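You operate a simulated robot arm through the tools that you are given. There is no shell and no other tool.

You are at the controls of a simulated robot arm. One attempt, no reset.

## Task
Swap the blue plate on the plate fixture for the white one.
Fine: lay the black knob on the bench top meanwhile; blue plate on the grey mat; the knob goes back on, run down.
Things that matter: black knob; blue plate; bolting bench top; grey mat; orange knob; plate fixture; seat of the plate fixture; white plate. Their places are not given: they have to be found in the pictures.

The check looks at the end state, three seconds after you hand in, the way a careful person would. Anything else that was tipped, shoved, dropped, spilled or broken makes it a failure.

## Robot
A 6-joint arm with a two-finger parallel gripper, fixed in place. Base frame: the origin is at the foot of the arm, x ahead of it, y to its left, z up; the work surface is at about z = 870. Lengths are in mm, angles in rad, forces in N, time in s.
With the tool pointing down near the work surface it reaches from about 580 to 940 mm from the base axis. Its first joint turns from -2.601 to 2.601 rad. Payload 3.43 kg.
The TCP is the grasp point between the finger pads, 34 mm short of the fingertips. In the tool frame z runs along the fingers and y along their closing line. Largest opening 128 mm; finger width 24, thickness 12; the body of the gripper, 48 by 130 mm, starts 96 mm behind the TCP.
Orientation is that of the tool frame in the base frame, as [roll, pitch, yaw] about the fixed x, y, z axes, in that order (R = Rz(yaw) Ry(pitch) Rx(roll)). With the fingers straight down and closing along the base's y, the tool's x points along the base's -x, its y along +y and its z along -z.

## Interface
- The arm moves only by the tool servo_tool. Its argument "series" is a list of rows, each a list of 7 numbers: the shift along the base's x, y, z in m, then the turn, a rotation vector about the base's x, y, z in rad, then the gripper command, from -1 (shut) to 1 (fully open), values between in proportion. In form: [[tx, ty, tz, rx, ry, rz, hand], ...]. A call has 1 to 20 rows; each row shifts and turns the commanded pose from where the row before left it. Rows are played at 5 a second. More than 50 mm and 0.15 rad between two rows, or a gripper value outside its range, and nothing of the call is played. Where a pose cannot be reached the arm comes as near as it can. A force on the tool above 50 N (or 10 N above the force at the start of the call, whichever is more), or a blocked arm, ends the call early, and 0.2 s more pass. Each finger travels about 108 mm/s and halts on what it meets, pressing with about 25 N; the grip force reading is that of the motor and also rises with nothing between the fingers. The clock runs only during rows and for 0.2 s after the last one: add rows that do not move to give the fingers time. The reply holds the time, the measured pose of the TCP, the force on the tool along the base axes, the opening and the grip force, in the units named above and with some noise, with the torque about the TCP (base axes, N m) and any sound that the robot's microphone picked up, and new pictures: "views" is both (left out), scene, wrist or none.
- Cameras (640 x 400 px; columns grow to the right, rows downward): "scene" is fixed at [405.1, 655.1, 1486.1]; the picture's right is [0.25, 0.97, 0.00], its down [0.92, -0.23, -0.32] and it looks along [-0.31, 0.08, -0.95] (base axes); focal length 305 px, centre (320, 200). "wrist" rides on the gripper at [76, -11, -160] in the tool frame; the picture's right is [0.15, 0.99, 0.00], its down [-0.88, 0.13, -0.46] and it looks along [-0.45, 0.07, 0.89] (tool axes); focal length 234 px, centre (320, 200).
- lift_body(by): slides the trunk up (or, below 0, down) by that many mm; the arm rides with it, the base frame stays. It gives what a move gives, with no picture.
- point_at(camera, pixels): for up to 12 pixels [column, row] of the newest picture of that camera ("zoom" is the newest enlarged one), the place [x, y, z] in the base frame of the surface seen there, good to about 3 mm, but the place of the scene camera against the robot may be out by one fixed shift of up to 25 mm in any direction. No time passes.
- enlarge(camera, box): a new picture of the part [left, top, right, bottom] of that camera's present view, enlarged. No time passes.
- sign_off(): hands the job in; it is judged then, once.

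Open the gripper and draw the arm clear of the work before you hand the job in, unless the task says otherwise.

The tools are called after "Request:" as a command line: name --pt "numbers of a row" for each row, then --argument value for the rest, lists and objects as JSON in quotes. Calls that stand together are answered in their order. servo_tool: Moves the arm, as the interface text tells. Its arguments: {"type":"object","properties":{"series":{"type":"array","items":{"type":"array","items":{"type":"number"}}},"views":{"type":"string","enum":["both","scene","wrist","none"]}},"required":["series"]} The other tools are called the same way: lift_body (by) slides the trunk up or down; point_at (camera, pixels) gives the place of the surface under pixels of a picture; enlarge (camera, box) takes an enlarged picture of a part of a camera's view; sign_off () hands the job in.

At the start:

```text
clock: 0.0
ee_pos: [224.9, 623.3, 1181.9]
tcp_rot: [-3.141, -0.002, -3.141]
wrist_force: [-0.3, -0.6, -0.1]
torque: [-0.02, 0.02, 0.0]
width: 127.8
grasp_force: 0.0
trunk travel left (down, up): [-650.0, 60.0]
```

scene: 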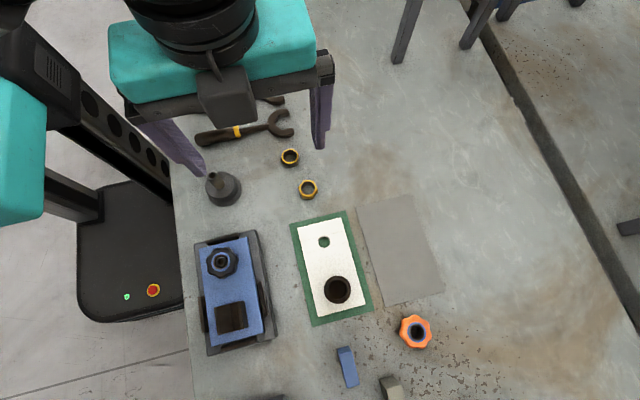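
wrist: 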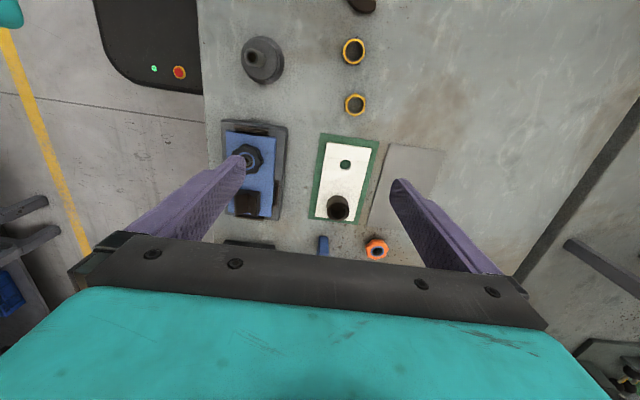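

The scene picture shows the plate fixture with the blue plate and a dark knob near (222,262), the white plate on a green mat near (333,270), the grey mat near (400,250), and the orange knob at (415,331). I'll enlarge the work area to see the details.

Request:
enlarge --camera "scene" --box '[180, 210, 300, 370]'

Request:
enlarge --camera "wrist" --box '[200, 100, 460, 270]'

Request:
point_at --camera "scene" --pixels '[[222, 262], [232, 318], [255, 345], [324, 241], [337, 290], [320, 270], [400, 250], [415, 331], [347, 366], [300, 225], [366, 304], [225, 290]]'

```text
2.50 times, centred on (240, 290) of scene
```

zoom: 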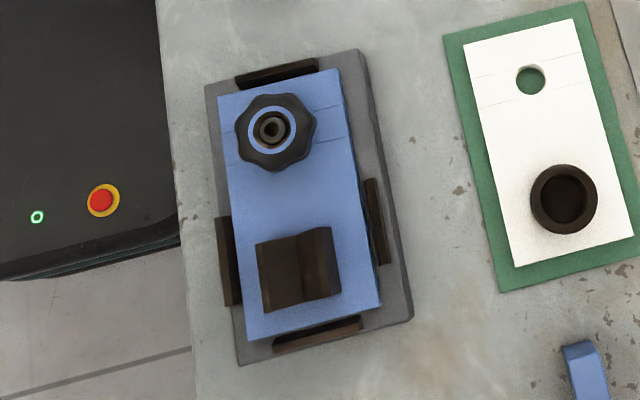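

```text
2.35 times, centred on (330, 185) of wrist
```

zoom: 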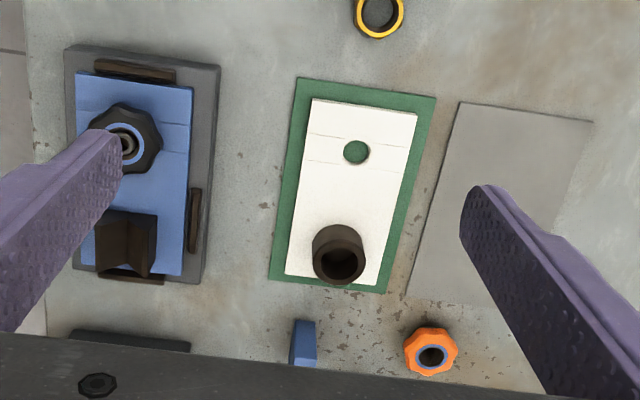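

```text
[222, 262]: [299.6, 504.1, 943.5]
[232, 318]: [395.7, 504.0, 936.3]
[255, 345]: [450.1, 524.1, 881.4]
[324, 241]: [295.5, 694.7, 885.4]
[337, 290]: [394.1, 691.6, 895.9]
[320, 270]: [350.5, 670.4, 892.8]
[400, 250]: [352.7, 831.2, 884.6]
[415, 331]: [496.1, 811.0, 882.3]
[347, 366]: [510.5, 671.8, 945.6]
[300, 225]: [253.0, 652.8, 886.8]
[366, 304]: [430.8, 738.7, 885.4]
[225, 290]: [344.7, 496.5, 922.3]
```

The enlarged wrist picture shows the knob with stud near zoom (128,145), the white plate hole at (357,152), and its ring handle at (339,255). I'll read positions from the wrist zoom so I can compare them with the scene camera's readings.

Request:
point_at --camera "zoom" --pixels '[[150, 130], [128, 145], [85, 85], [185, 270], [357, 152], [313, 100], [415, 115], [375, 280], [288, 272], [339, 265], [432, 355], [500, 200]]'

Request:
point_at --camera "scene" --pixels '[[298, 224], [342, 210], [320, 326], [372, 307], [324, 241], [300, 228], [338, 219], [366, 305], [319, 316], [415, 331], [360, 208], [444, 290]]'

```text
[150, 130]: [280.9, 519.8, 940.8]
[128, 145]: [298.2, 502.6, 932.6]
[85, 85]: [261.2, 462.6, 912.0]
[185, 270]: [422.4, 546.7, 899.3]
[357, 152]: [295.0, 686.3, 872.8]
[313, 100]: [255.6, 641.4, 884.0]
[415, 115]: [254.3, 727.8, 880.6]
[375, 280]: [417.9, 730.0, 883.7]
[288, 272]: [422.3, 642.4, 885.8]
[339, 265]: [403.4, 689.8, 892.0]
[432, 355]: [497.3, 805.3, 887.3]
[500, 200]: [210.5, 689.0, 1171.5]
```

```text
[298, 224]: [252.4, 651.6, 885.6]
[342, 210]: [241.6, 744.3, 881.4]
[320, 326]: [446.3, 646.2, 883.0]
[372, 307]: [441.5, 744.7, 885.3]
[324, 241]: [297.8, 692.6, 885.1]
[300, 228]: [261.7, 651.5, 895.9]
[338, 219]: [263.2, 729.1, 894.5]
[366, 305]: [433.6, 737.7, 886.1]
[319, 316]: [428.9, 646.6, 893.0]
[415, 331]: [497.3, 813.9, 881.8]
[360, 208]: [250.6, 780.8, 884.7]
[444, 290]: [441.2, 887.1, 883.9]
```

The wrist zoom puts the white plate's hole at about (295,686,873), and the scene camera reads about (+3,+6,+12) mm off from it. I'll move above the fixture, staying high, for a closer wrist view of the knob and handle.

Request:
servo_tool --pt "0.01 -0.03 -0.02 0 0 0 1" --pt "0.01 -0.03 -0.02 0 0 0 1" --pt "0.01 -0.03 -0.02 0 0 0 1" --pt "0.005 -0.03 -0.02 0 0 0 1" --pt "0 0 0 0 0 0 1" --views "both"

```text
clock: 1.2
ee_pos: [260.9, 504.1, 1103.6]
tcp_rot: [-3.141, 0.001, -3.14]
wrist_force: [-0.9, 0.6, -0.4]
torque: [0.0, -0.01, 0.02]
width: 127.8
grasp_force: 0.1
trunk travel left (down, up): [-650.0, 60.0]
```

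scene: 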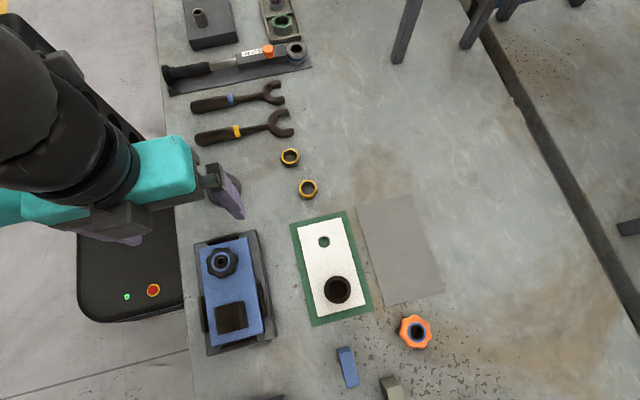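
wrist: 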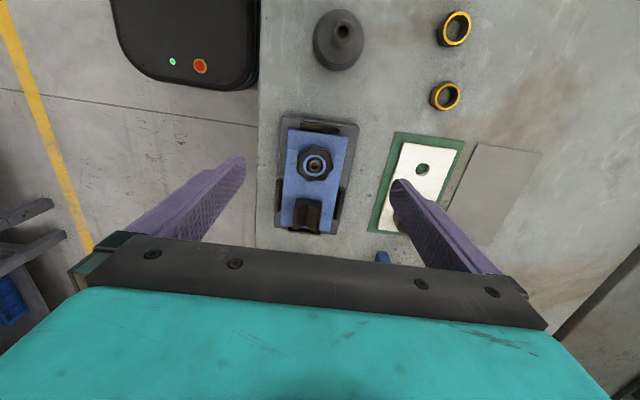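

The arm now hovers at (261,504,1104), with the knob visible at (315,163) in the wrist picture. I'll enlarge that area for details of the stud, knob, handle and rails.

Request:
enlarge --camera "wrist" --box '[260, 110, 372, 240]'

Request:
enlarge --camera "scene" --box '[185, 225, 285, 360]'

```text
3.08 times, centred on (316, 175) of wrist
```

zoom: 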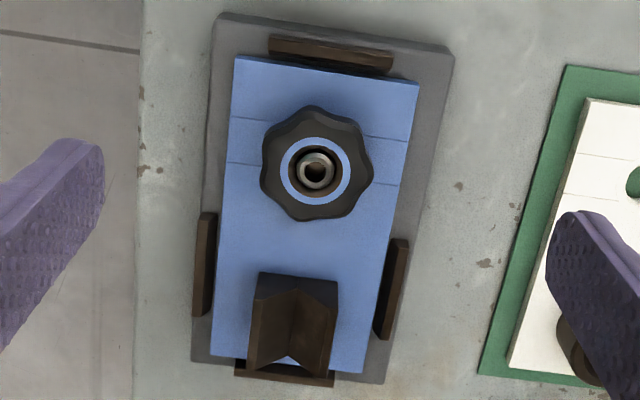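

```text
2.96 times, centred on (235, 292) of scene
```

zoom: 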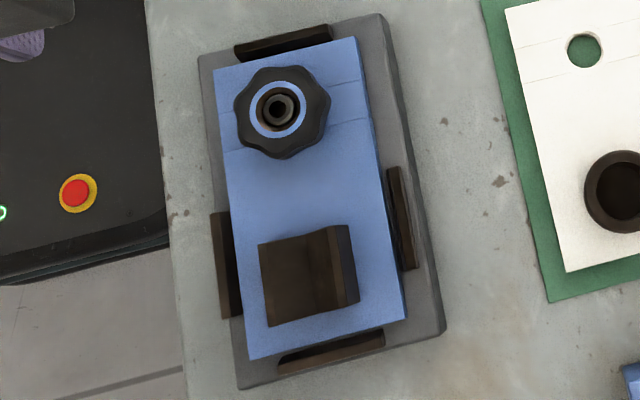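

I need accurate wrist-based positions, so I'm taking the wrist zoom again to make it the newest enlarged picture.

Request:
enlarge --camera "wrist" --box '[260, 110, 372, 240]'

Request:
point_at --camera "wrist" --pixels '[[423, 169]]'

```text
3.08 times, centred on (316, 175) of wrist
```

zoom: 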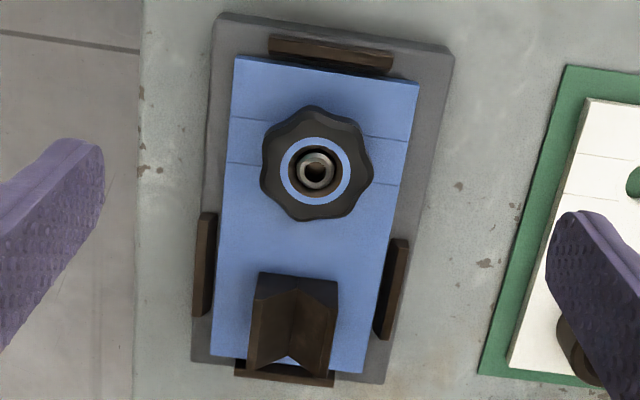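

```text
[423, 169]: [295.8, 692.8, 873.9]
```

Next I'll read the knob's rims, stud top, plate corners, base corners and rails from this zoom.

Request:
point_at --camera "zoom" --pixels '[[317, 157], [270, 150], [365, 160], [316, 112], [300, 212], [238, 62], [412, 90], [215, 350], [362, 365], [330, 45], [203, 265], [393, 290]]'

Request:
point_at --camera "zoom" --pixels '[[290, 380], [222, 40], [440, 60], [200, 340], [259, 280], [297, 287], [334, 288], [290, 210], [300, 240], [317, 172], [285, 170], [350, 172]]'

```text
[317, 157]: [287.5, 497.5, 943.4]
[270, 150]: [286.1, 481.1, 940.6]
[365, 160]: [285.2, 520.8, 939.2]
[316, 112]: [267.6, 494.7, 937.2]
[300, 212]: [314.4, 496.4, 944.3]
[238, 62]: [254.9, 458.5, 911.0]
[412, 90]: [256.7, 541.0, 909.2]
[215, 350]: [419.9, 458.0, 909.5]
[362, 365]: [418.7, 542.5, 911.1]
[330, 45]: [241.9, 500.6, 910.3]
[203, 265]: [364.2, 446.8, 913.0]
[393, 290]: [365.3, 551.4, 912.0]
```

```text
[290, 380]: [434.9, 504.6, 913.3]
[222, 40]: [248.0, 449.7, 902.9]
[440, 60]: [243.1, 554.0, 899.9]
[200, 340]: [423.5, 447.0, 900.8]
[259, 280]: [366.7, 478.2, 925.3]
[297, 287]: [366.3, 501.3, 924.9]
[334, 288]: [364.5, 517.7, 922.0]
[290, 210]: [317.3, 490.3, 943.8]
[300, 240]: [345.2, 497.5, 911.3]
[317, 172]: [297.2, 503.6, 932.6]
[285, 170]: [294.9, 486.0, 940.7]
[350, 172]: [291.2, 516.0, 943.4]
```

These readings put the blue plate at x 255–420, y 458–542, with its top at z≈910. The knob is centred near (292,500) with its top at z≈943, the part behind it is a V-block, and the rails top out at z≈912. I'll lower the open gripper over the knob to z≈1000 and recheck the centring.

Request:
servo_tool --pt "0.015 -0.002 -0.04 0 0 0 1" --pt "0.015 -0.002 -0.04 0 0 0 1" --pt "0 0 -0.02 0 0 0 1" --pt "0 0 0 0 0 0 1" --views "both"

```text
clock: 2.2
ee_pos: [288.7, 497.8, 1000.8]
tcp_rot: [-3.141, 0.0, -3.139]
wrist_force: [0.1, 0.0, -0.6]
torque: [0.02, 0.01, -0.01]
width: 127.8
grasp_force: 0.2
trunk travel left (down, up): [-650.0, 60.0]
```

scene: 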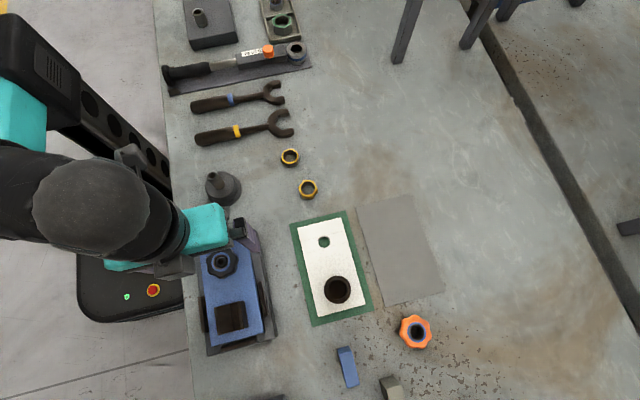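
wrist: 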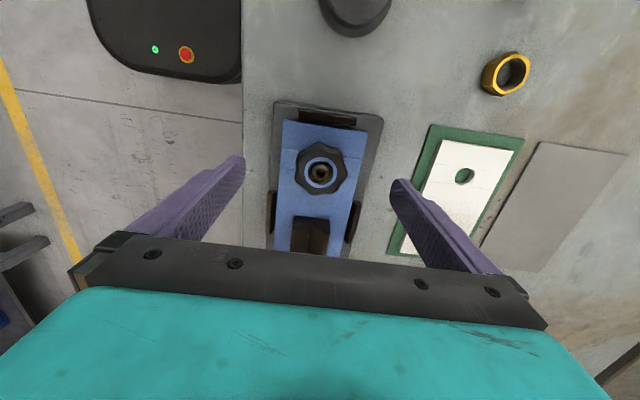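

The gripper is now above the knob, which shows at (321,170) in the wrist view. I'll zoom in and measure the knob's extents.

Request:
enlarge --camera "wrist" --box '[270, 110, 380, 250]'

```text
2.86 times, centred on (325, 180) of wrist
```

zoom: 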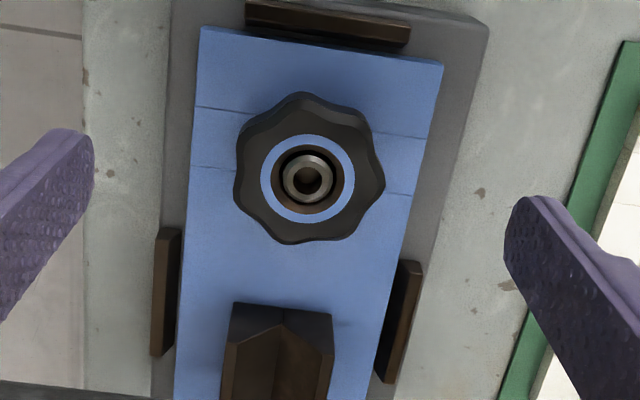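

Request:
point_at --camera "zoom" --pixels '[[246, 165], [374, 180], [305, 110], [300, 236], [307, 163], [307, 180], [288, 185], [328, 178], [270, 185], [348, 180], [310, 140], [303, 217]]'

Request:
point_at --camera "zoom" --pixels '[[237, 320], [329, 325], [283, 325], [228, 380], [333, 375], [205, 45], [432, 75], [178, 395], [178, 240], [398, 270], [330, 30], [156, 350]]'

```text
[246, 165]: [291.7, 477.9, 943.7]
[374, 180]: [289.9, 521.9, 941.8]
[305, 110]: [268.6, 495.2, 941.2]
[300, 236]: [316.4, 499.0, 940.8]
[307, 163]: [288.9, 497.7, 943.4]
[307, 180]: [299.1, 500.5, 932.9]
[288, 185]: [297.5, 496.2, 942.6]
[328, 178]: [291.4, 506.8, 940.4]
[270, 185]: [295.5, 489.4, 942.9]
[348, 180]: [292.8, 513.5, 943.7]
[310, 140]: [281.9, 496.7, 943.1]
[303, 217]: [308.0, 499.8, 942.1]
```

```text
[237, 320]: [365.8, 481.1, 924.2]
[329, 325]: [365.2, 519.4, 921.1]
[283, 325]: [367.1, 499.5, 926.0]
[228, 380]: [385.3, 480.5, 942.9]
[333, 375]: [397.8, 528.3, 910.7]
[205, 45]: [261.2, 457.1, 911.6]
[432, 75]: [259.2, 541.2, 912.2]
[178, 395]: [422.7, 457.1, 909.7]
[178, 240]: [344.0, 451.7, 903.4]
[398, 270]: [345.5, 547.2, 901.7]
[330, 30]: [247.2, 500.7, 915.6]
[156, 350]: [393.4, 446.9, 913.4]
```

The knob measures about 50 mm across, centred at about (293,500), with its top at z≈943 and the stud nearly flush. Before gripping I'll test at height how far the wrist turns clockwise, with the fingers half closed.

Request:
servo_tool --pt "0.003 0.002 0 0 0 -0.15 0.3" --pt "0 0 0 0 0 -0.15 0.3" --pt "0 0 0 0 0 -0.15 0.3" --pt "0 0 0 0 0 -0.15 0.3" --pt "0 0 0 0 0 -0.15 0.3" --pt "0 0 0 0 0 -0.15 0.3" --pt "0 0 0 0 0 -0.15 0.3" --pt "0 0 0 0 0 -0.15 0.3" --pt "0 0 0 0 0 -0.15 0.3" --pt "0 0 0 0 0 -0.15 0.3" --pt "0 0 0 0 0 0 0.3" --views "both"

```text
clock: 4.6
ee_pos: [292.9, 499.5, 1003.4]
tcp_rot: [-3.14, -0.001, 1.641]
wrist_force: [-0.1, -0.6, -0.3]
torque: [0.03, 0.04, -0.01]
width: 83.3
grasp_force: 0.0
trunk travel left (down, up): [-650.0, 60.0]
```

scene: 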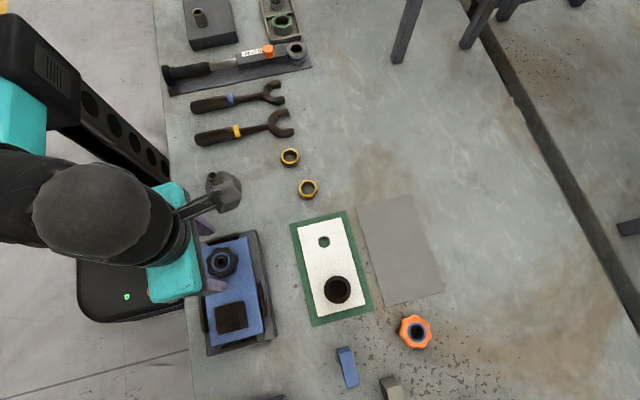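
wrist: 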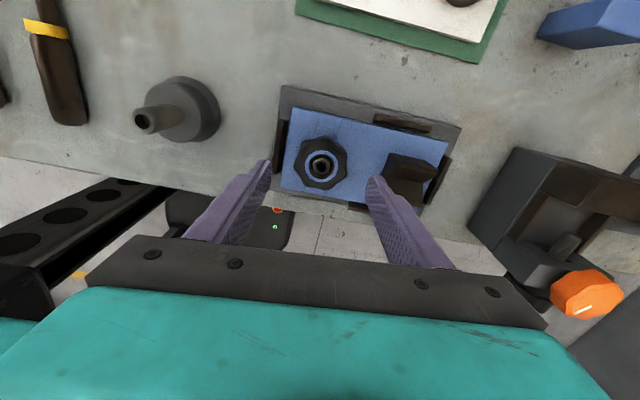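

The turn worked, and the yaw is now 1.641. I'll continue clockwise to find the limit.

Request:
servo_tool --pt "0 0 0 0 0 -0.15 0.3" --pt "0 0 0 0 0 -0.15 0.3" --pt "0 0 0 0 0 -0.15 0.3" --pt "0 0 0 0 0 -0.15 0.3" --pt "0 0 0 0 0 -0.15 0.3" --pt "0 0 0 0 0 -0.15 0.3" --pt "0 0 0 0 0 -0.15 0.3" --pt "0 0 0 0 0 -0.15 0.3" --pt "0 0 0 0 0 -0.15 0.3" --pt "0 0 0 0 0 -0.15 0.3" --pt "0 0 0 0 0 0 0.3" --views "both"

```text
clock: 7.0
ee_pos: [293.7, 498.4, 1002.6]
tcp_rot: [-3.141, 0.0, 1.247]
wrist_force: [-0.5, -0.3, -0.4]
torque: [-0.01, 0.02, 0.0]
width: 83.5
grasp_force: 0.1
out of reach, approached as far as the arm can: row 3, 4, 5, 6, 7, 8, 9, 10
trunk travel left (down, up): [-650.0, 60.0]
```

scene: 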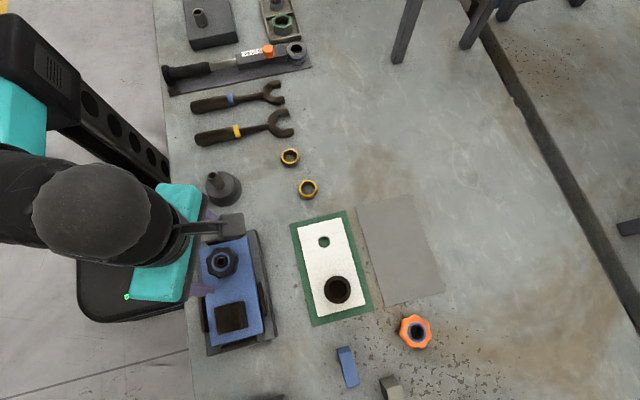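
wrist: 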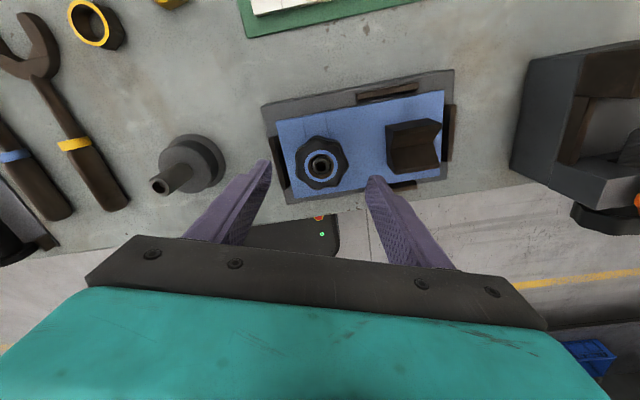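

The clockwise limit is at yaw≈1.247. I'll zoom on the knob from this angle to see its height profile, and step back 0.15 rad to check that the commanded yaw is in sync.

Request:
servo_tool --pt "0 0 0 0 0 0.1 0.05" --pt "0 0 0 0 0 0 0.05" --views "wrist"

Request:
enlarge --camera "wrist" --box '[250, 60, 470, 220]'

```text
clock: 7.6
ee_pos: [292.3, 499.8, 1002.2]
tcp_rot: [-3.139, 0.0, 1.35]
wrist_force: [0.5, -0.1, -0.1]
torque: [-0.01, -0.03, 0.02]
width: 67.1
grasp_force: 0.1
trunk travel left (down, up): [-650.0, 60.0]
```

wrist: 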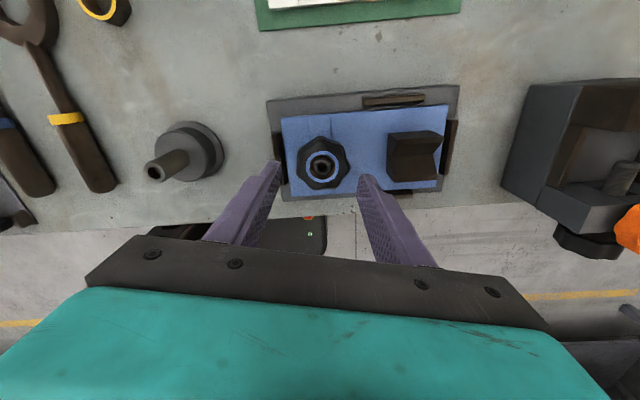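

```text
2.50 times, centred on (360, 140) of wrist
```

zoom: 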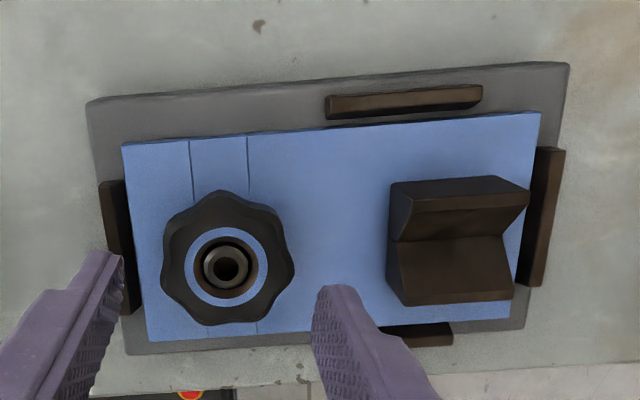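

The commanded pose is clipped at the limit, so the readings stay in sync. I'll measure the knob's centre from this second viewpoint.

Request:
point_at --camera "zoom" --pixels '[[172, 265], [286, 262], [222, 200], [222, 315], [195, 268], [262, 265], [228, 232], [228, 300], [212, 268], [243, 265], [228, 250], [300, 300]]'

Request:
point_at --camera "zoom" --pixels '[[400, 212], [395, 290], [515, 205], [505, 295], [520, 192], [395, 190], [398, 242], [525, 250], [540, 220], [420, 335], [405, 98], [118, 240]]'

```text
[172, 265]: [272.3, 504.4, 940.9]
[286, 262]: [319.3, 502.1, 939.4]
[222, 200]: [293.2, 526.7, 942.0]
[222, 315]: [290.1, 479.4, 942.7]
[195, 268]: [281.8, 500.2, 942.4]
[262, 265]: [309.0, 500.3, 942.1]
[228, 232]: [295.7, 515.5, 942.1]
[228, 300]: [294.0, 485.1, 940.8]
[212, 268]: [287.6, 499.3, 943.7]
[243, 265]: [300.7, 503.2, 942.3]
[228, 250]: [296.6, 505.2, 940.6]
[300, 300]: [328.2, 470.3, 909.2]
```

```text
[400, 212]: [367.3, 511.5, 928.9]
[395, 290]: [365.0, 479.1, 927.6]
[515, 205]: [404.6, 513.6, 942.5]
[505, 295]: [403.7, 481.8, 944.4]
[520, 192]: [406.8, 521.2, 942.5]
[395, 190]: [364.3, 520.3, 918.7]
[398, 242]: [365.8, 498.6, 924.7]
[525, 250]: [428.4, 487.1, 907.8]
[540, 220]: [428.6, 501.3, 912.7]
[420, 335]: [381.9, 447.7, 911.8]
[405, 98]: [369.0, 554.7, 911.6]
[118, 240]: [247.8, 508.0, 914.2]
```

The stud centre is at about (295,500.5) and the V-block spans x 365–406, y 480–521, z 910–943. I'll descend with a 67 mm opening so the fingertips sit just above the plate, at TCP z≈952, then grip the knob.

Request:
servo_tool --pt "0.002 0.001 -0.02 0 0 0 0.05" --pt "0 0 -0.02 0 0 0 0.05" --pt "0 0 -0.01 0 0 0 0.05" --pt "0 0 0 0 0 0 0.05" --views "both"

```text
clock: 8.6
ee_pos: [296.0, 498.9, 952.0]
tcp_rot: [-3.14, -0.002, 1.346]
wrist_force: [-0.8, -0.2, -0.1]
torque: [0.0, -0.01, 0.0]
width: 67.5
grasp_force: 0.0
trunk travel left (down, up): [-650.0, 60.0]
```

scene: 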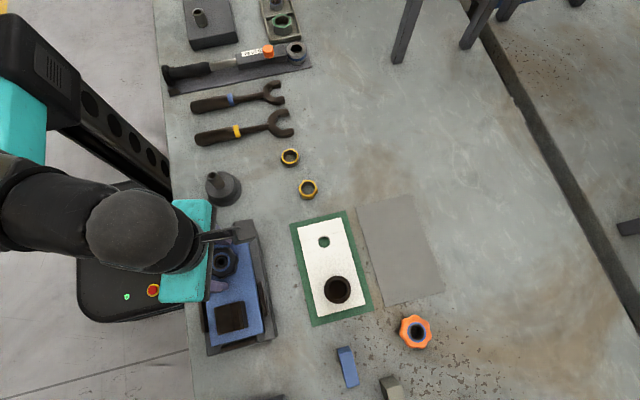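
wrist: 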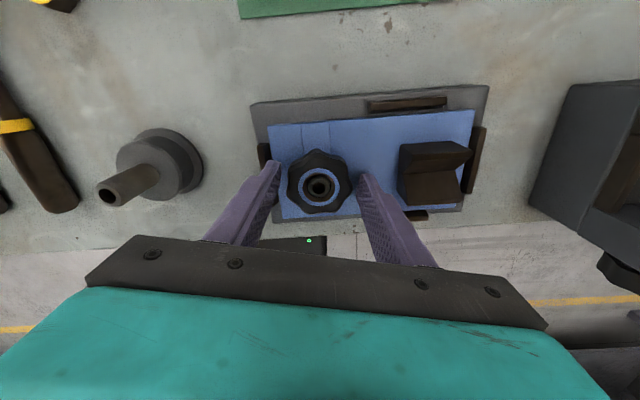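

The fingers flank the knob, which is centred at about (318,183) in the wrist view, with no contact. I'll close the gripper on it and check the forces.

Request:
servo_tool --pt "0 0 0 0 0 0 -0.15" --pt "0 0 0 0 0 0 -0.3" --pt "0 0 0 0 0 0 -1" --pt "0 0 0 0 0 0 -1" --views "wrist"

```text
clock: 9.6
ee_pos: [296.3, 498.7, 950.6]
tcp_rot: [-3.14, -0.001, 1.346]
wrist_force: [1.6, -2.1, 0.1]
torque: [-0.04, -0.08, 0.23]
width: 52.4
grasp_force: 25.2
trunk travel left (down, up): [-650.0, 60.0]
```

wrist: 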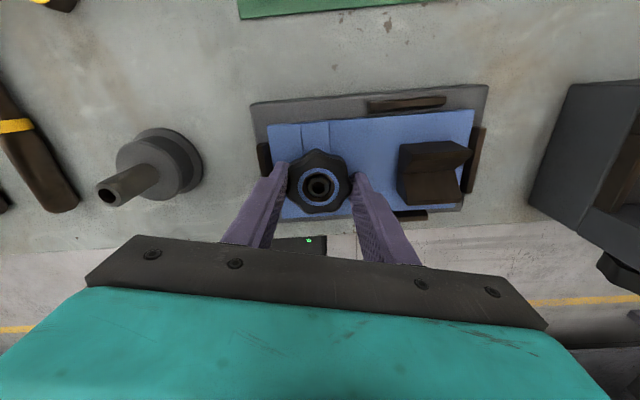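

The knob is gripped at 52.4 mm with little side force. I'll turn it counter-clockwise a little and watch torque and force.

Request:
servo_tool --pt "0 0 0 0 0 0.1 -1" --pt "0 0 0 0 0 0.1 -1" --pt "0 0 0 0 0 0.1 -1" --pt "0 0 0 0 0 0.1 -1" --pt "0 0 0 0 0 0.1 -1" --views "wrist"

```text
clock: 10.8
ee_pos: [296.3, 500.4, 952.2]
tcp_rot: [3.142, 0.0, 1.85]
wrist_force: [7.5, -3.9, -0.2]
torque: [-0.24, -0.16, -0.05]
width: 52.7
grasp_force: 24.9
trunk travel left (down, up): [-650.0, 60.0]
```

wrist: 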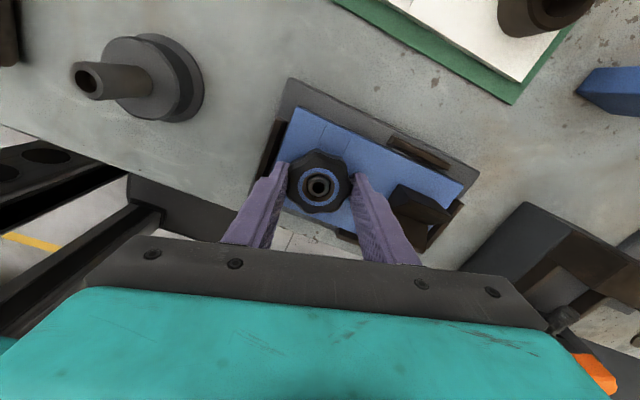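

The lobes stay fixed relative to the fingers, so the knob is turning with the gripper. I'll keep turning and watch for a rise in the vertical force.

Request:
servo_tool --pt "0 0 0 0 0 0.15 -1" --pt "0 0 0 0 0 0.15 -1" --pt "0 0 0 0 0 0.15 -1" --pt "0 0 0 0 0 0.15 -1" --pt "0 0 0 0 0 0.15 -1" --pt "0 0 0 0 0 0.15 -1" --pt "0 0 0 0 0 0.15 -1" --pt "0 0 0 0 0 0.15 -1" --views "wrist"

```text
clock: 12.6
ee_pos: [294.6, 501.7, 951.2]
tcp_rot: [3.14, 0.002, 3.051]
wrist_force: [8.8, 3.6, 20.2]
torque: [0.08, -0.14, -0.01]
width: 52.8
grasp_force: 25.8
trunk travel left (down, up): [-650.0, 60.0]
```

wrist: 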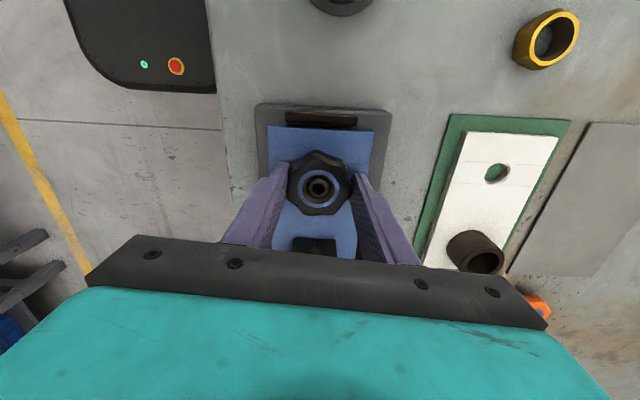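

After 1.7 rad the vertical force is +20 N, so the knob is rising on its thread. I'll raise the tool slightly to relieve it and learn the pitch and stiffness.

Request:
servo_tool --pt "0.0005 0 0.0005 0 0 0 -1" --pt "0 0 0 0 0 0 -1" --views "none"

```text
clock: 13.2
ee_pos: [295.6, 501.3, 951.0]
tcp_rot: [3.141, -0.001, 3.049]
wrist_force: [4.7, 11.0, 16.1]
torque: [0.37, -0.11, 0.01]
width: 52.6
grasp_force: 25.3
trunk travel left (down, up): [-650.0, 60.0]
```

Raising 0.5 mm cut the vertical force by about 4 N, which suggests roughly 8–10 N/mm. I'll shift the tool along the remaining forces to relieve them.

Request:
servo_tool --pt "0.0005 0.001 0.001 0 0 0 -1" --pt "0 0 0 0 0 0 -1" --views "none"

```text
clock: 13.8
ee_pos: [293.6, 501.4, 951.4]
tcp_rot: [-3.136, -0.002, 3.048]
wrist_force: [-2.9, -0.7, -12.5]
torque: [0.26, -0.09, 0.0]
width: 52.4
grasp_force: 25.2
trunk travel left (down, up): [-650.0, 60.0]
```

The vertical force went from +16 to −12.5 N, so the tool is now about 0.5 mm ahead of the thread. I'll turn on while rising about 3 mm per turn.

Request:
servo_tool --pt "0 0 0 0 0 0.15 -1" --pt "0 0 0 0 0 0.15 -1" --pt "0 0 0 0 0 0.15 -1" --pt "0 0 0 0 0 0.15 -1" --pt "0 0 0 0 0 0.15 -1" --pt "0 0 0 0 0 0.15 -1" --views "none"

```text
clock: 15.2
ee_pos: [294.7, 501.1, 953.1]
tcp_rot: [-3.14, -0.005, -2.333]
wrist_force: [-15.7, -11.6, -13.9]
torque: [-0.15, 0.43, -0.04]
width: 52.7
grasp_force: 25.4
trunk travel left (down, up): [-650.0, 60.0]
```

The yaw is now −2.333 with side forces near −15 N. I'll relieve them by shifting the tool slightly and look at the knob.

Request:
servo_tool --pt "-0.0005 -0.0004 0 0 0 0 -1" --pt "0 0 0 0 0 0 -1" --views "both"

Request:
enlarge --camera "wrist" --box '[240, 100, 400, 260]'

```text
clock: 15.8
ee_pos: [293.4, 501.7, 954.0]
tcp_rot: [-3.139, -0.003, -2.335]
wrist_force: [-16.1, -9.3, -16.0]
torque: [-0.24, 0.48, 0.01]
width: 52.7
grasp_force: 24.8
trunk travel left (down, up): [-650.0, 60.0]
```

scene: 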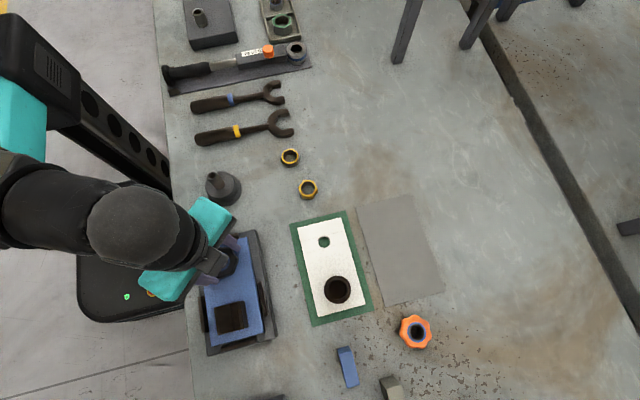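
wrist: 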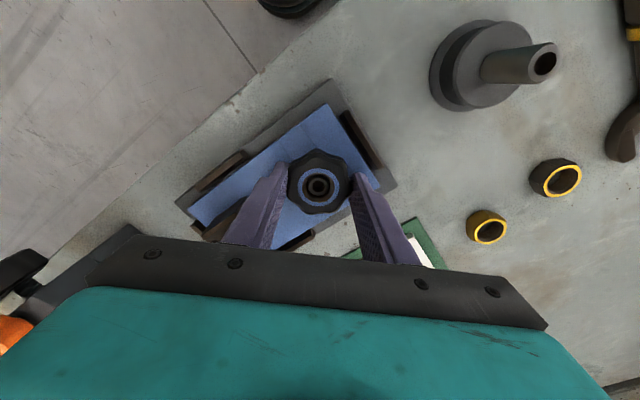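

```text
2.50 times, centred on (320, 180) of wrist
```

zoom: 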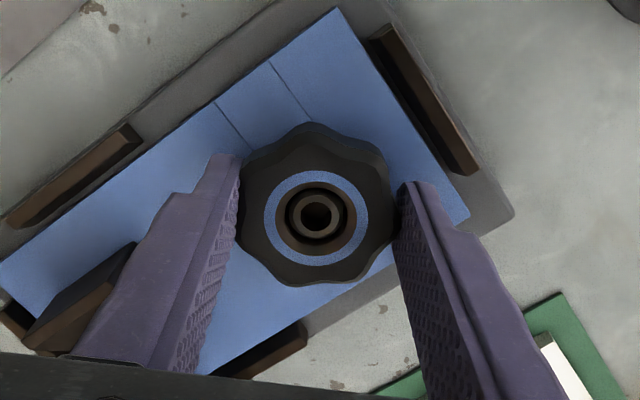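

The knob has risen relative to the stud in the zoom, so the thread is releasing. I'll open briefly and re-grip to zero the side forces before turning further.

Request:
servo_tool --pt "0 0 0 0 0 0 0.05" --pt "0 0 0 0 0 0 0.05" --pt "0 0 0 0 0 0 0.05" --views "none"

```text
clock: 16.6
ee_pos: [295.8, 500.7, 954.1]
tcp_rot: [-3.141, 0.002, -2.337]
wrist_force: [0.0, -0.5, 0.0]
torque: [-0.03, 0.01, -0.05]
width: 67.1
grasp_force: 0.1
trunk travel left (down, up): [-650.0, 60.0]
```

The forces are zero and the tool is free at (295.8,500.7,954.1). I'll re-grip, then turn 1.2 rad while lifting about 0.08 mm per row.

Request:
servo_tool --pt "0 0 0 0 0 0 -0.3" --pt "0 0 0 0 0 0 -1" --pt "0 0 0 0 0 0 -1" --pt "0 0 8e-05 0 0 0.15 -1" --pt "0 0 8e-05 0 0 0.15 -1" --pt "0 0 8e-05 0 0 0.15 -1" --pt "0 0 8e-05 0 0 0.15 -1" --pt "0 0 8e-05 0 0 0.15 -1" --pt "0 0 8e-05 0 0 0.15 -1" --pt "0 0 0 0 0 0 -1" --views "wrist"

```text
clock: 18.8
ee_pos: [293.3, 501.6, 955.0]
tcp_rot: [-3.141, 0.0, -1.434]
wrist_force: [-20.4, -3.9, 5.4]
torque: [-0.28, 0.55, -0.03]
width: 52.3
grasp_force: 25.0
trunk travel left (down, up): [-650.0, 60.0]
```

wrist: 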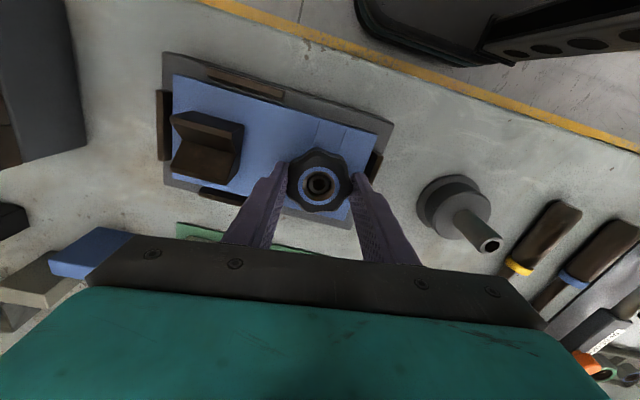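

The side force is −20 N in x along the closing line, so the true knob axis is about 2 mm to −x of the commanded point. I'll shift there and continue turning.

Request:
servo_tool --pt "-0.001 0 0 0 0 0 -1" --pt "-0.001 0 0 0 0 0 -1" --pt "0 0 0 0 0 0 -1" --views "none"

```text
clock: 19.6
ee_pos: [293.5, 499.9, 954.9]
tcp_rot: [-3.137, -0.001, -1.436]
wrist_force: [-8.4, -1.2, 5.1]
torque: [-0.12, 0.32, 0.01]
width: 52.5
grasp_force: 25.0
trunk travel left (down, up): [-650.0, 60.0]
```

The force dropped to −8 N. I'll shift 1 mm more and continue with 1.5 rad of turning, lifting about 0.1 mm per row.

Request:
servo_tool --pt "-0.001 0 0 0 0 0 -1" --pt "0 0 0.0001 0 0 0.15 -1" --pt "0 0 0.0001 0 0 0.15 -1" --pt "0 0 0.0001 0 0 0.15 -1" --pt "0 0 0.0001 0 0 0.15 -1" --pt "0 0 0.0001 0 0 0.15 -1" --pt "0 0 0.0001 0 0 0.15 -1" --pt "0 0 0.0001 0 0 0.15 -1" --pt "0 0 0.0001 0 0 0.15 -1" --pt "0 0 0.0001 0 0 0.15 -1" --pt "0 0 0.0001 0 0 0.15 -1" --pt "0 0 0 0 0 0 -1" --views "both"

Request:
enlarge --camera "wrist" --box '[240, 100, 400, 260]'

```text
clock: 22.2
ee_pos: [293.3, 498.2, 955.8]
tcp_rot: [3.142, -0.001, 0.064]
wrist_force: [7.5, -18.0, 12.0]
torque: [-0.46, -0.14, -0.05]
width: 52.3
grasp_force: 25.2
trunk travel left (down, up): [-650.0, 60.0]
```

scene: 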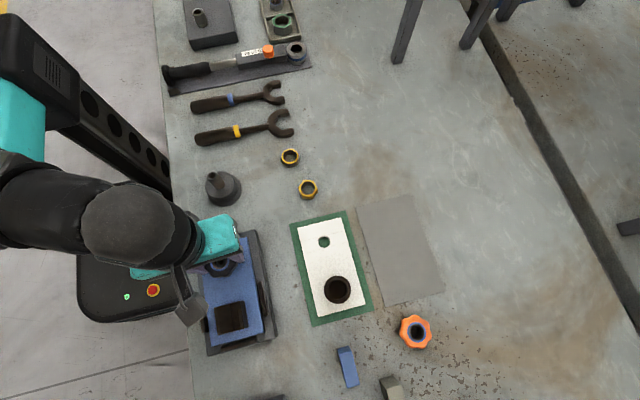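
wrist: 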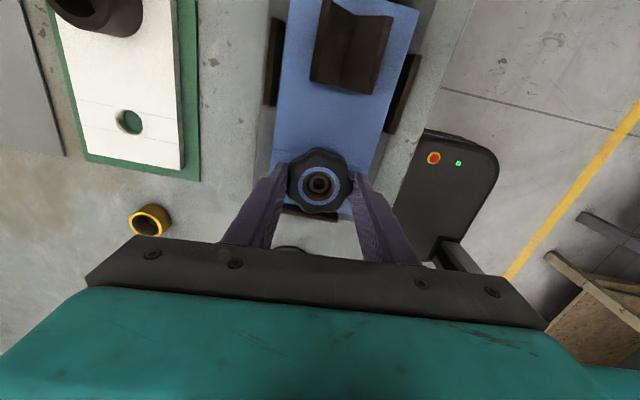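

```text
2.50 times, centred on (320, 180) of wrist
```

zoom: 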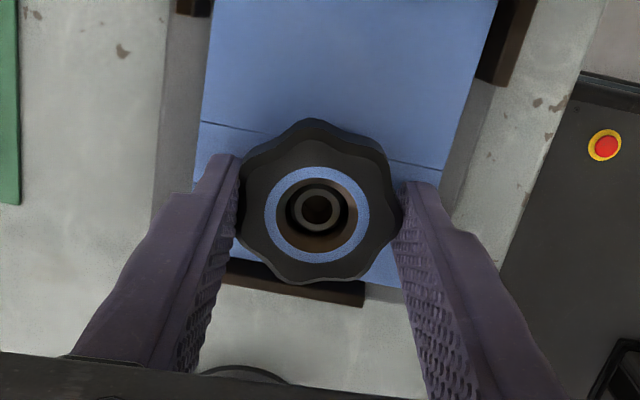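

Over opposite yaws the side forces show that the lobed knob sits about 1.6 mm off the finger midline. That puts the true axis near (294.6,499.8), which agrees with the pictures. I'll re-centre for this yaw and turn on along the small arc this implies, lifting as I go.

Request:
servo_tool --pt "0.001 -0.0012 0.0003 0 0 0 -1" --pt "0.0009 -0.0013 0.0003 0 0 0 -1" --pt "0.0002 0.0001 0.0001 0 0 0.15 -1" --pt "0.0002 0.0001 0.0001 0 0 0.15 -1" --pt "0.0002 0.0001 0.0001 0 0 0.15 -1" --pt "0.0002 0.0001 0.0001 0 0 0.15 -1" --pt "0.0002 0.0001 0.0001 0 0 0.15 -1" --pt "0.0002 0.0002 0.0001 0 0 0.15 -1" --pt "0 0 0 0 0 0 -1" --views "none"

```text
clock: 24.2
ee_pos: [294.3, 501.1, 955.8]
tcp_rot: [-3.14, -0.001, 0.966]
wrist_force: [-4.8, 8.2, -2.6]
torque: [0.21, 0.12, -0.3]
width: 53.6
grasp_force: 25.5
trunk travel left (down, up): [-650.0, 60.0]
```

The width is now 53.6 mm and the torque about z is −0.3 Nm. I'll look at whether the knob slipped in the fingers.

Request:
enlarge --camera "wrist" --box '[240, 100, 400, 260]'

Request:
servo_tool --pt "0 0 0 0 0 0 -1" --views "both"

Request:
enlarge --camera "wrist" --box '[240, 100, 400, 260]'

```text
2.50 times, centred on (320, 180) of wrist
```

zoom: 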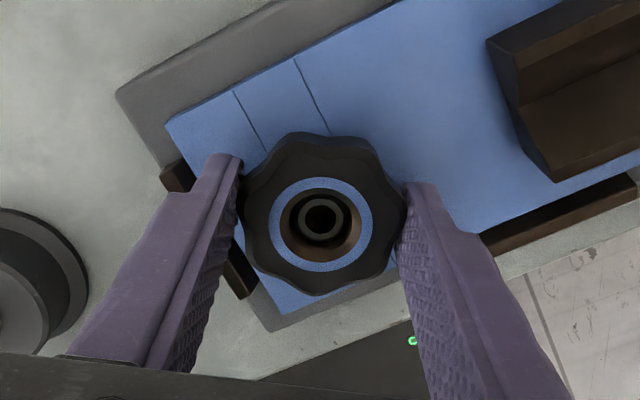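

```text
clock: 24.6
ee_pos: [295.9, 501.0, 954.4]
tcp_rot: [-3.139, 0.001, 0.963]
wrist_force: [-5.6, 7.4, -3.7]
torque: [0.25, 0.2, 0.01]
width: 53.7
grasp_force: 25.0
trunk travel left (down, up): [-650.0, 60.0]
```

scene: 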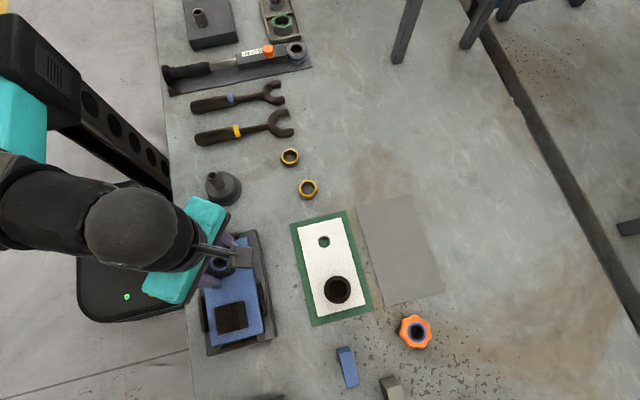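
wrist: 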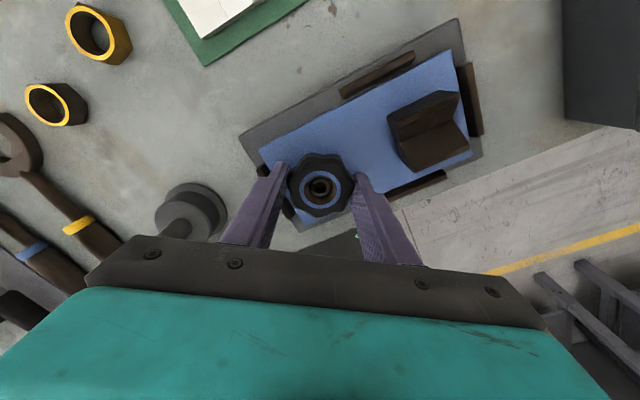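

```text
2.50 times, centred on (320, 180) of wrist
```

zoom: 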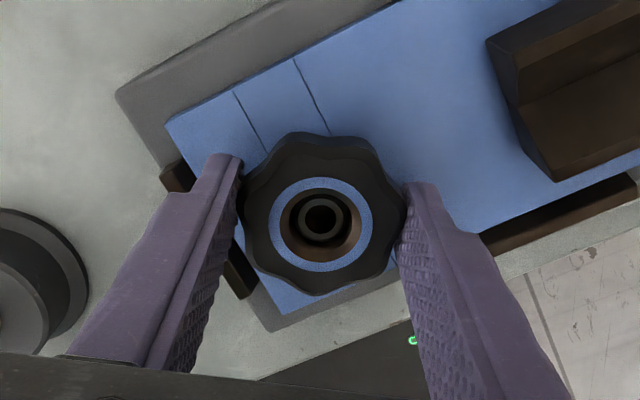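

In the zoom the knob ring (320,224) has shifted about 10 px in the finger frame since the last view. I'll measure its current height and position against the stud.

Request:
point_at --camera "zoom" --pixels '[[277, 225], [365, 225], [320, 184], [320, 267], [258, 225], [385, 225], [320, 202], [305, 222], [340, 222], [300, 250], [275, 120], [230, 330]]'

```text
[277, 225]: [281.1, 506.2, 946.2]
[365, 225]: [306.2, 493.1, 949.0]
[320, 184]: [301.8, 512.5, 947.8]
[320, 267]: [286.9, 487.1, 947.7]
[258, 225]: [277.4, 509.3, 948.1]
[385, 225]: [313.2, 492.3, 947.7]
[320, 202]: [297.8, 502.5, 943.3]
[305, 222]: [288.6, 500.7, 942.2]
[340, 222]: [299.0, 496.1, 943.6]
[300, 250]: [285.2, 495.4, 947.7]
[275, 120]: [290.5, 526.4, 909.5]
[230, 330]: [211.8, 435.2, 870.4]
```

The knob top has risen from about 942.5 to 947.7 over roughly 0.94 turn, so the pitch is about 5 mm and it's still engaged. I'll release, lift clear, and unwind the wrist clockwise for another bite.

Request:
servo_tool --pt "0 0 0 0 0 0 0.05" --pt "0 0 0 0 0 0 0.1" --pt "0 0 0 0 0 0 0.1" --views "none"

Request:
servo_tool --pt "0 0 0.02 0 0 0 0.1" --pt "0 0 0.02 0 0 0 0.1" --pt "0 0 0 0 0 -0.15 0.1" --pt "0 0 0 0 0 -0.15 0.1" --pt "0 0 0 0 0 -0.15 0.1" --pt "0 0 0 0 0 -0.15 0.1" --pt "0 0 0 0 0 -0.15 0.1" --pt "0 0 0 0 0 -0.15 0.1" --pt "0 0 0 0 0 -0.15 0.1" --pt "0 0 0 0 0 -0.15 0.1" --pt "0 0 0 0 0 -0.15 0.1" --pt "0 0 0 0 0 -0.15 0.1" --pt "0 0 0 0 0 -0.15 0.1" --pt "0 0 0 0 0 -0.15 0.1" --pt "0 0 0 0 0 -0.15 0.1" --pt "0 0 0 0 0 -0.15 0.1" --pt "0 0 0 0 0 -0.15 0.1" --pt "0 0 0 0 0 -0.15 0.1" --pt "0 0 0 0 0 -0.15 0.1" --views "none"

Request:
servo_tool --pt "0 0 0 0 0 -0.15 0.1" --pt "0 0 0 0 0 -0.15 0.1" --pt "0 0 0 0 0 -0.15 0.1" --pt "0 0 0 0 0 -0.15 0.1" --pt "0 0 0 0 0 -0.15 0.1" --pt "0 0 0 0 0 -0.15 0.1" --pt "0 0 0 0 0 -0.15 0.1" --pt "0 0 0 0 0 -0.15 0.1" --pt "0 0 0 0 0 -0.15 0.1" --pt "0 0 0 0 0 -0.15 0.1" --pt "0 0 0 0 0 -0.15 0.1" --pt "0 0 0 0 0 -0.15 0.1" --pt "0 0 0 0 0 -0.15 0.1" --pt "0 0 0 0 0 -0.15 0.1" --pt "0 0 0 0 0 -0.15 0.1" --pt "0 0 0 0 0 -0.15 0.1" --pt "0 0 0 0 0 -0.15 0.1" --pt "0 0 0 0 0 -0.15 0.1" --pt "0 0 0 0 0 -0.15 0.1" --pt "0 0 0 0 0 0 0.1" --views "both"

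```text
clock: 25.4
ee_pos: [294.9, 500.6, 954.7]
tcp_rot: [-3.141, 0.001, 0.96]
wrist_force: [0.0, 0.5, 0.3]
torque: [-0.01, -0.02, -0.01]
width: 70.5
grasp_force: 0.1
trunk travel left (down, up): [-650.0, 60.0]
```

```text
clock: 29.4
ee_pos: [296.3, 499.8, 996.1]
tcp_rot: [-3.14, 0.0, -1.591]
wrist_force: [-0.4, -0.4, 0.2]
torque: [0.0, 0.01, 0.01]
width: 70.3
grasp_force: 0.0
trunk travel left (down, up): [-650.0, 60.0]
```

```text
clock: 33.6
ee_pos: [295.0, 500.4, 996.0]
tcp_rot: [-3.14, -0.001, 1.845]
wrist_force: [0.3, 0.8, -0.5]
torque: [-0.03, 0.0, -0.01]
width: 70.6
grasp_force: 0.1
trunk travel left (down, up): [-650.0, 60.0]
```

scene: 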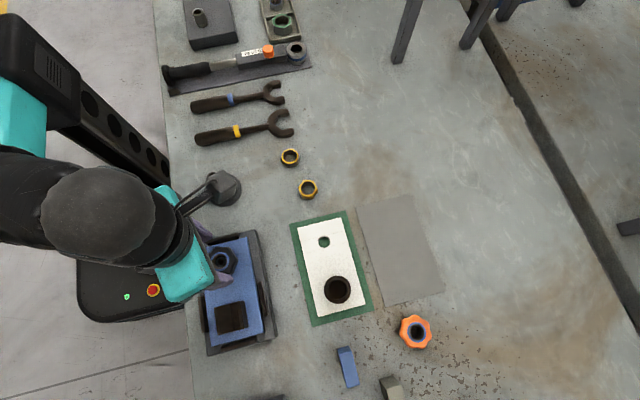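
wrist: 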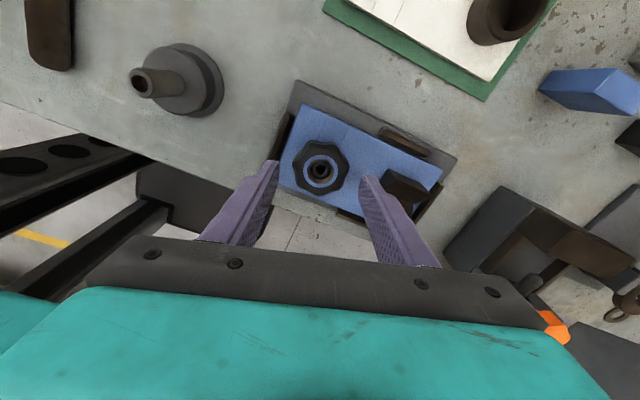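

The wrist has unwound to yaw 1.845. I'll rotate 0.45 more and zoom to check the knob's height and lobe alignment.

Request:
servo_tool --pt "0 0 0 0 0 -0.15 0.1" --pt "0 0 0 0 0 -0.15 0.1" --pt "0 0 0 0 0 -0.15 0.1" --pt "0 0 0 0 0 0 0.1" --views "wrist"

Request:
enlarge --camera "wrist" --box '[260, 90, 420, 220]'

```text
clock: 34.6
ee_pos: [295.3, 499.5, 995.7]
tcp_rot: [-3.139, 0.0, 1.399]
wrist_force: [0.4, 0.1, -0.1]
torque: [0.03, -0.01, -0.01]
width: 70.4
grasp_force: 0.1
trunk travel left (down, up): [-650.0, 60.0]
```

wrist: 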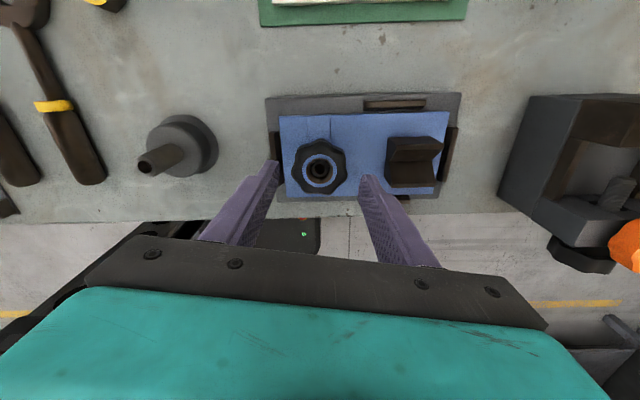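

```text
3.08 times, centred on (340, 155) of wrist
```

zoom: 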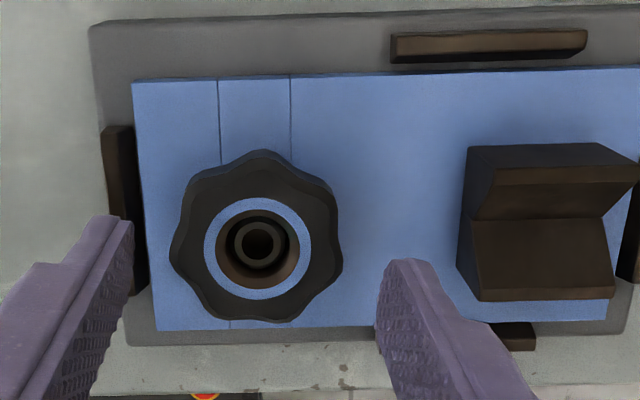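

Request:
point_at --camera "zoom" --pixels '[[210, 250], [306, 250], [258, 203], [258, 293], [258, 224], [258, 264], [240, 244], [278, 244], [180, 250], [335, 250], [262, 162], [265, 315]]'

```text
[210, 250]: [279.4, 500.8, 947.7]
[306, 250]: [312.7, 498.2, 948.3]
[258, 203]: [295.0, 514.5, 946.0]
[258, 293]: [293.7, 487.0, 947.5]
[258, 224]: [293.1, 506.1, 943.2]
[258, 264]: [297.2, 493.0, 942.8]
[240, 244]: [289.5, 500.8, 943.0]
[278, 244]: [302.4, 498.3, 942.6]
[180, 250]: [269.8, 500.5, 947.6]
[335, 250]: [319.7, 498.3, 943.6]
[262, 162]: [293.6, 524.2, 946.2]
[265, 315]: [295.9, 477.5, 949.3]
```

The knob is centred at about (295,500.5) with its top at z≈947.5, while the stud top is at 943. I'll descend to z≈957 and grip again.

Request:
servo_tool --pt "0 0.0005 -0.02 0 0 0 0.1" --pt "0 0 -0.019 0 0 0 0.1" --pt "0 0 0 0 0 0 0.1" --pt "0 0 0 0 0 0 -0.1" --pt "0 0 0 0 0 0 -0.3" --pt "0 0 0 0 0 0 -1" --pt "0 0 0 0 0 0 -1" --views "none"

```text
clock: 36.2
ee_pos: [294.5, 499.7, 956.4]
tcp_rot: [3.141, 0.0, 1.398]
wrist_force: [13.4, -4.4, -1.6]
torque: [-0.08, -0.55, 0.01]
width: 53.3
grasp_force: 24.7
trunk travel left (down, up): [-650.0, 60.0]
```

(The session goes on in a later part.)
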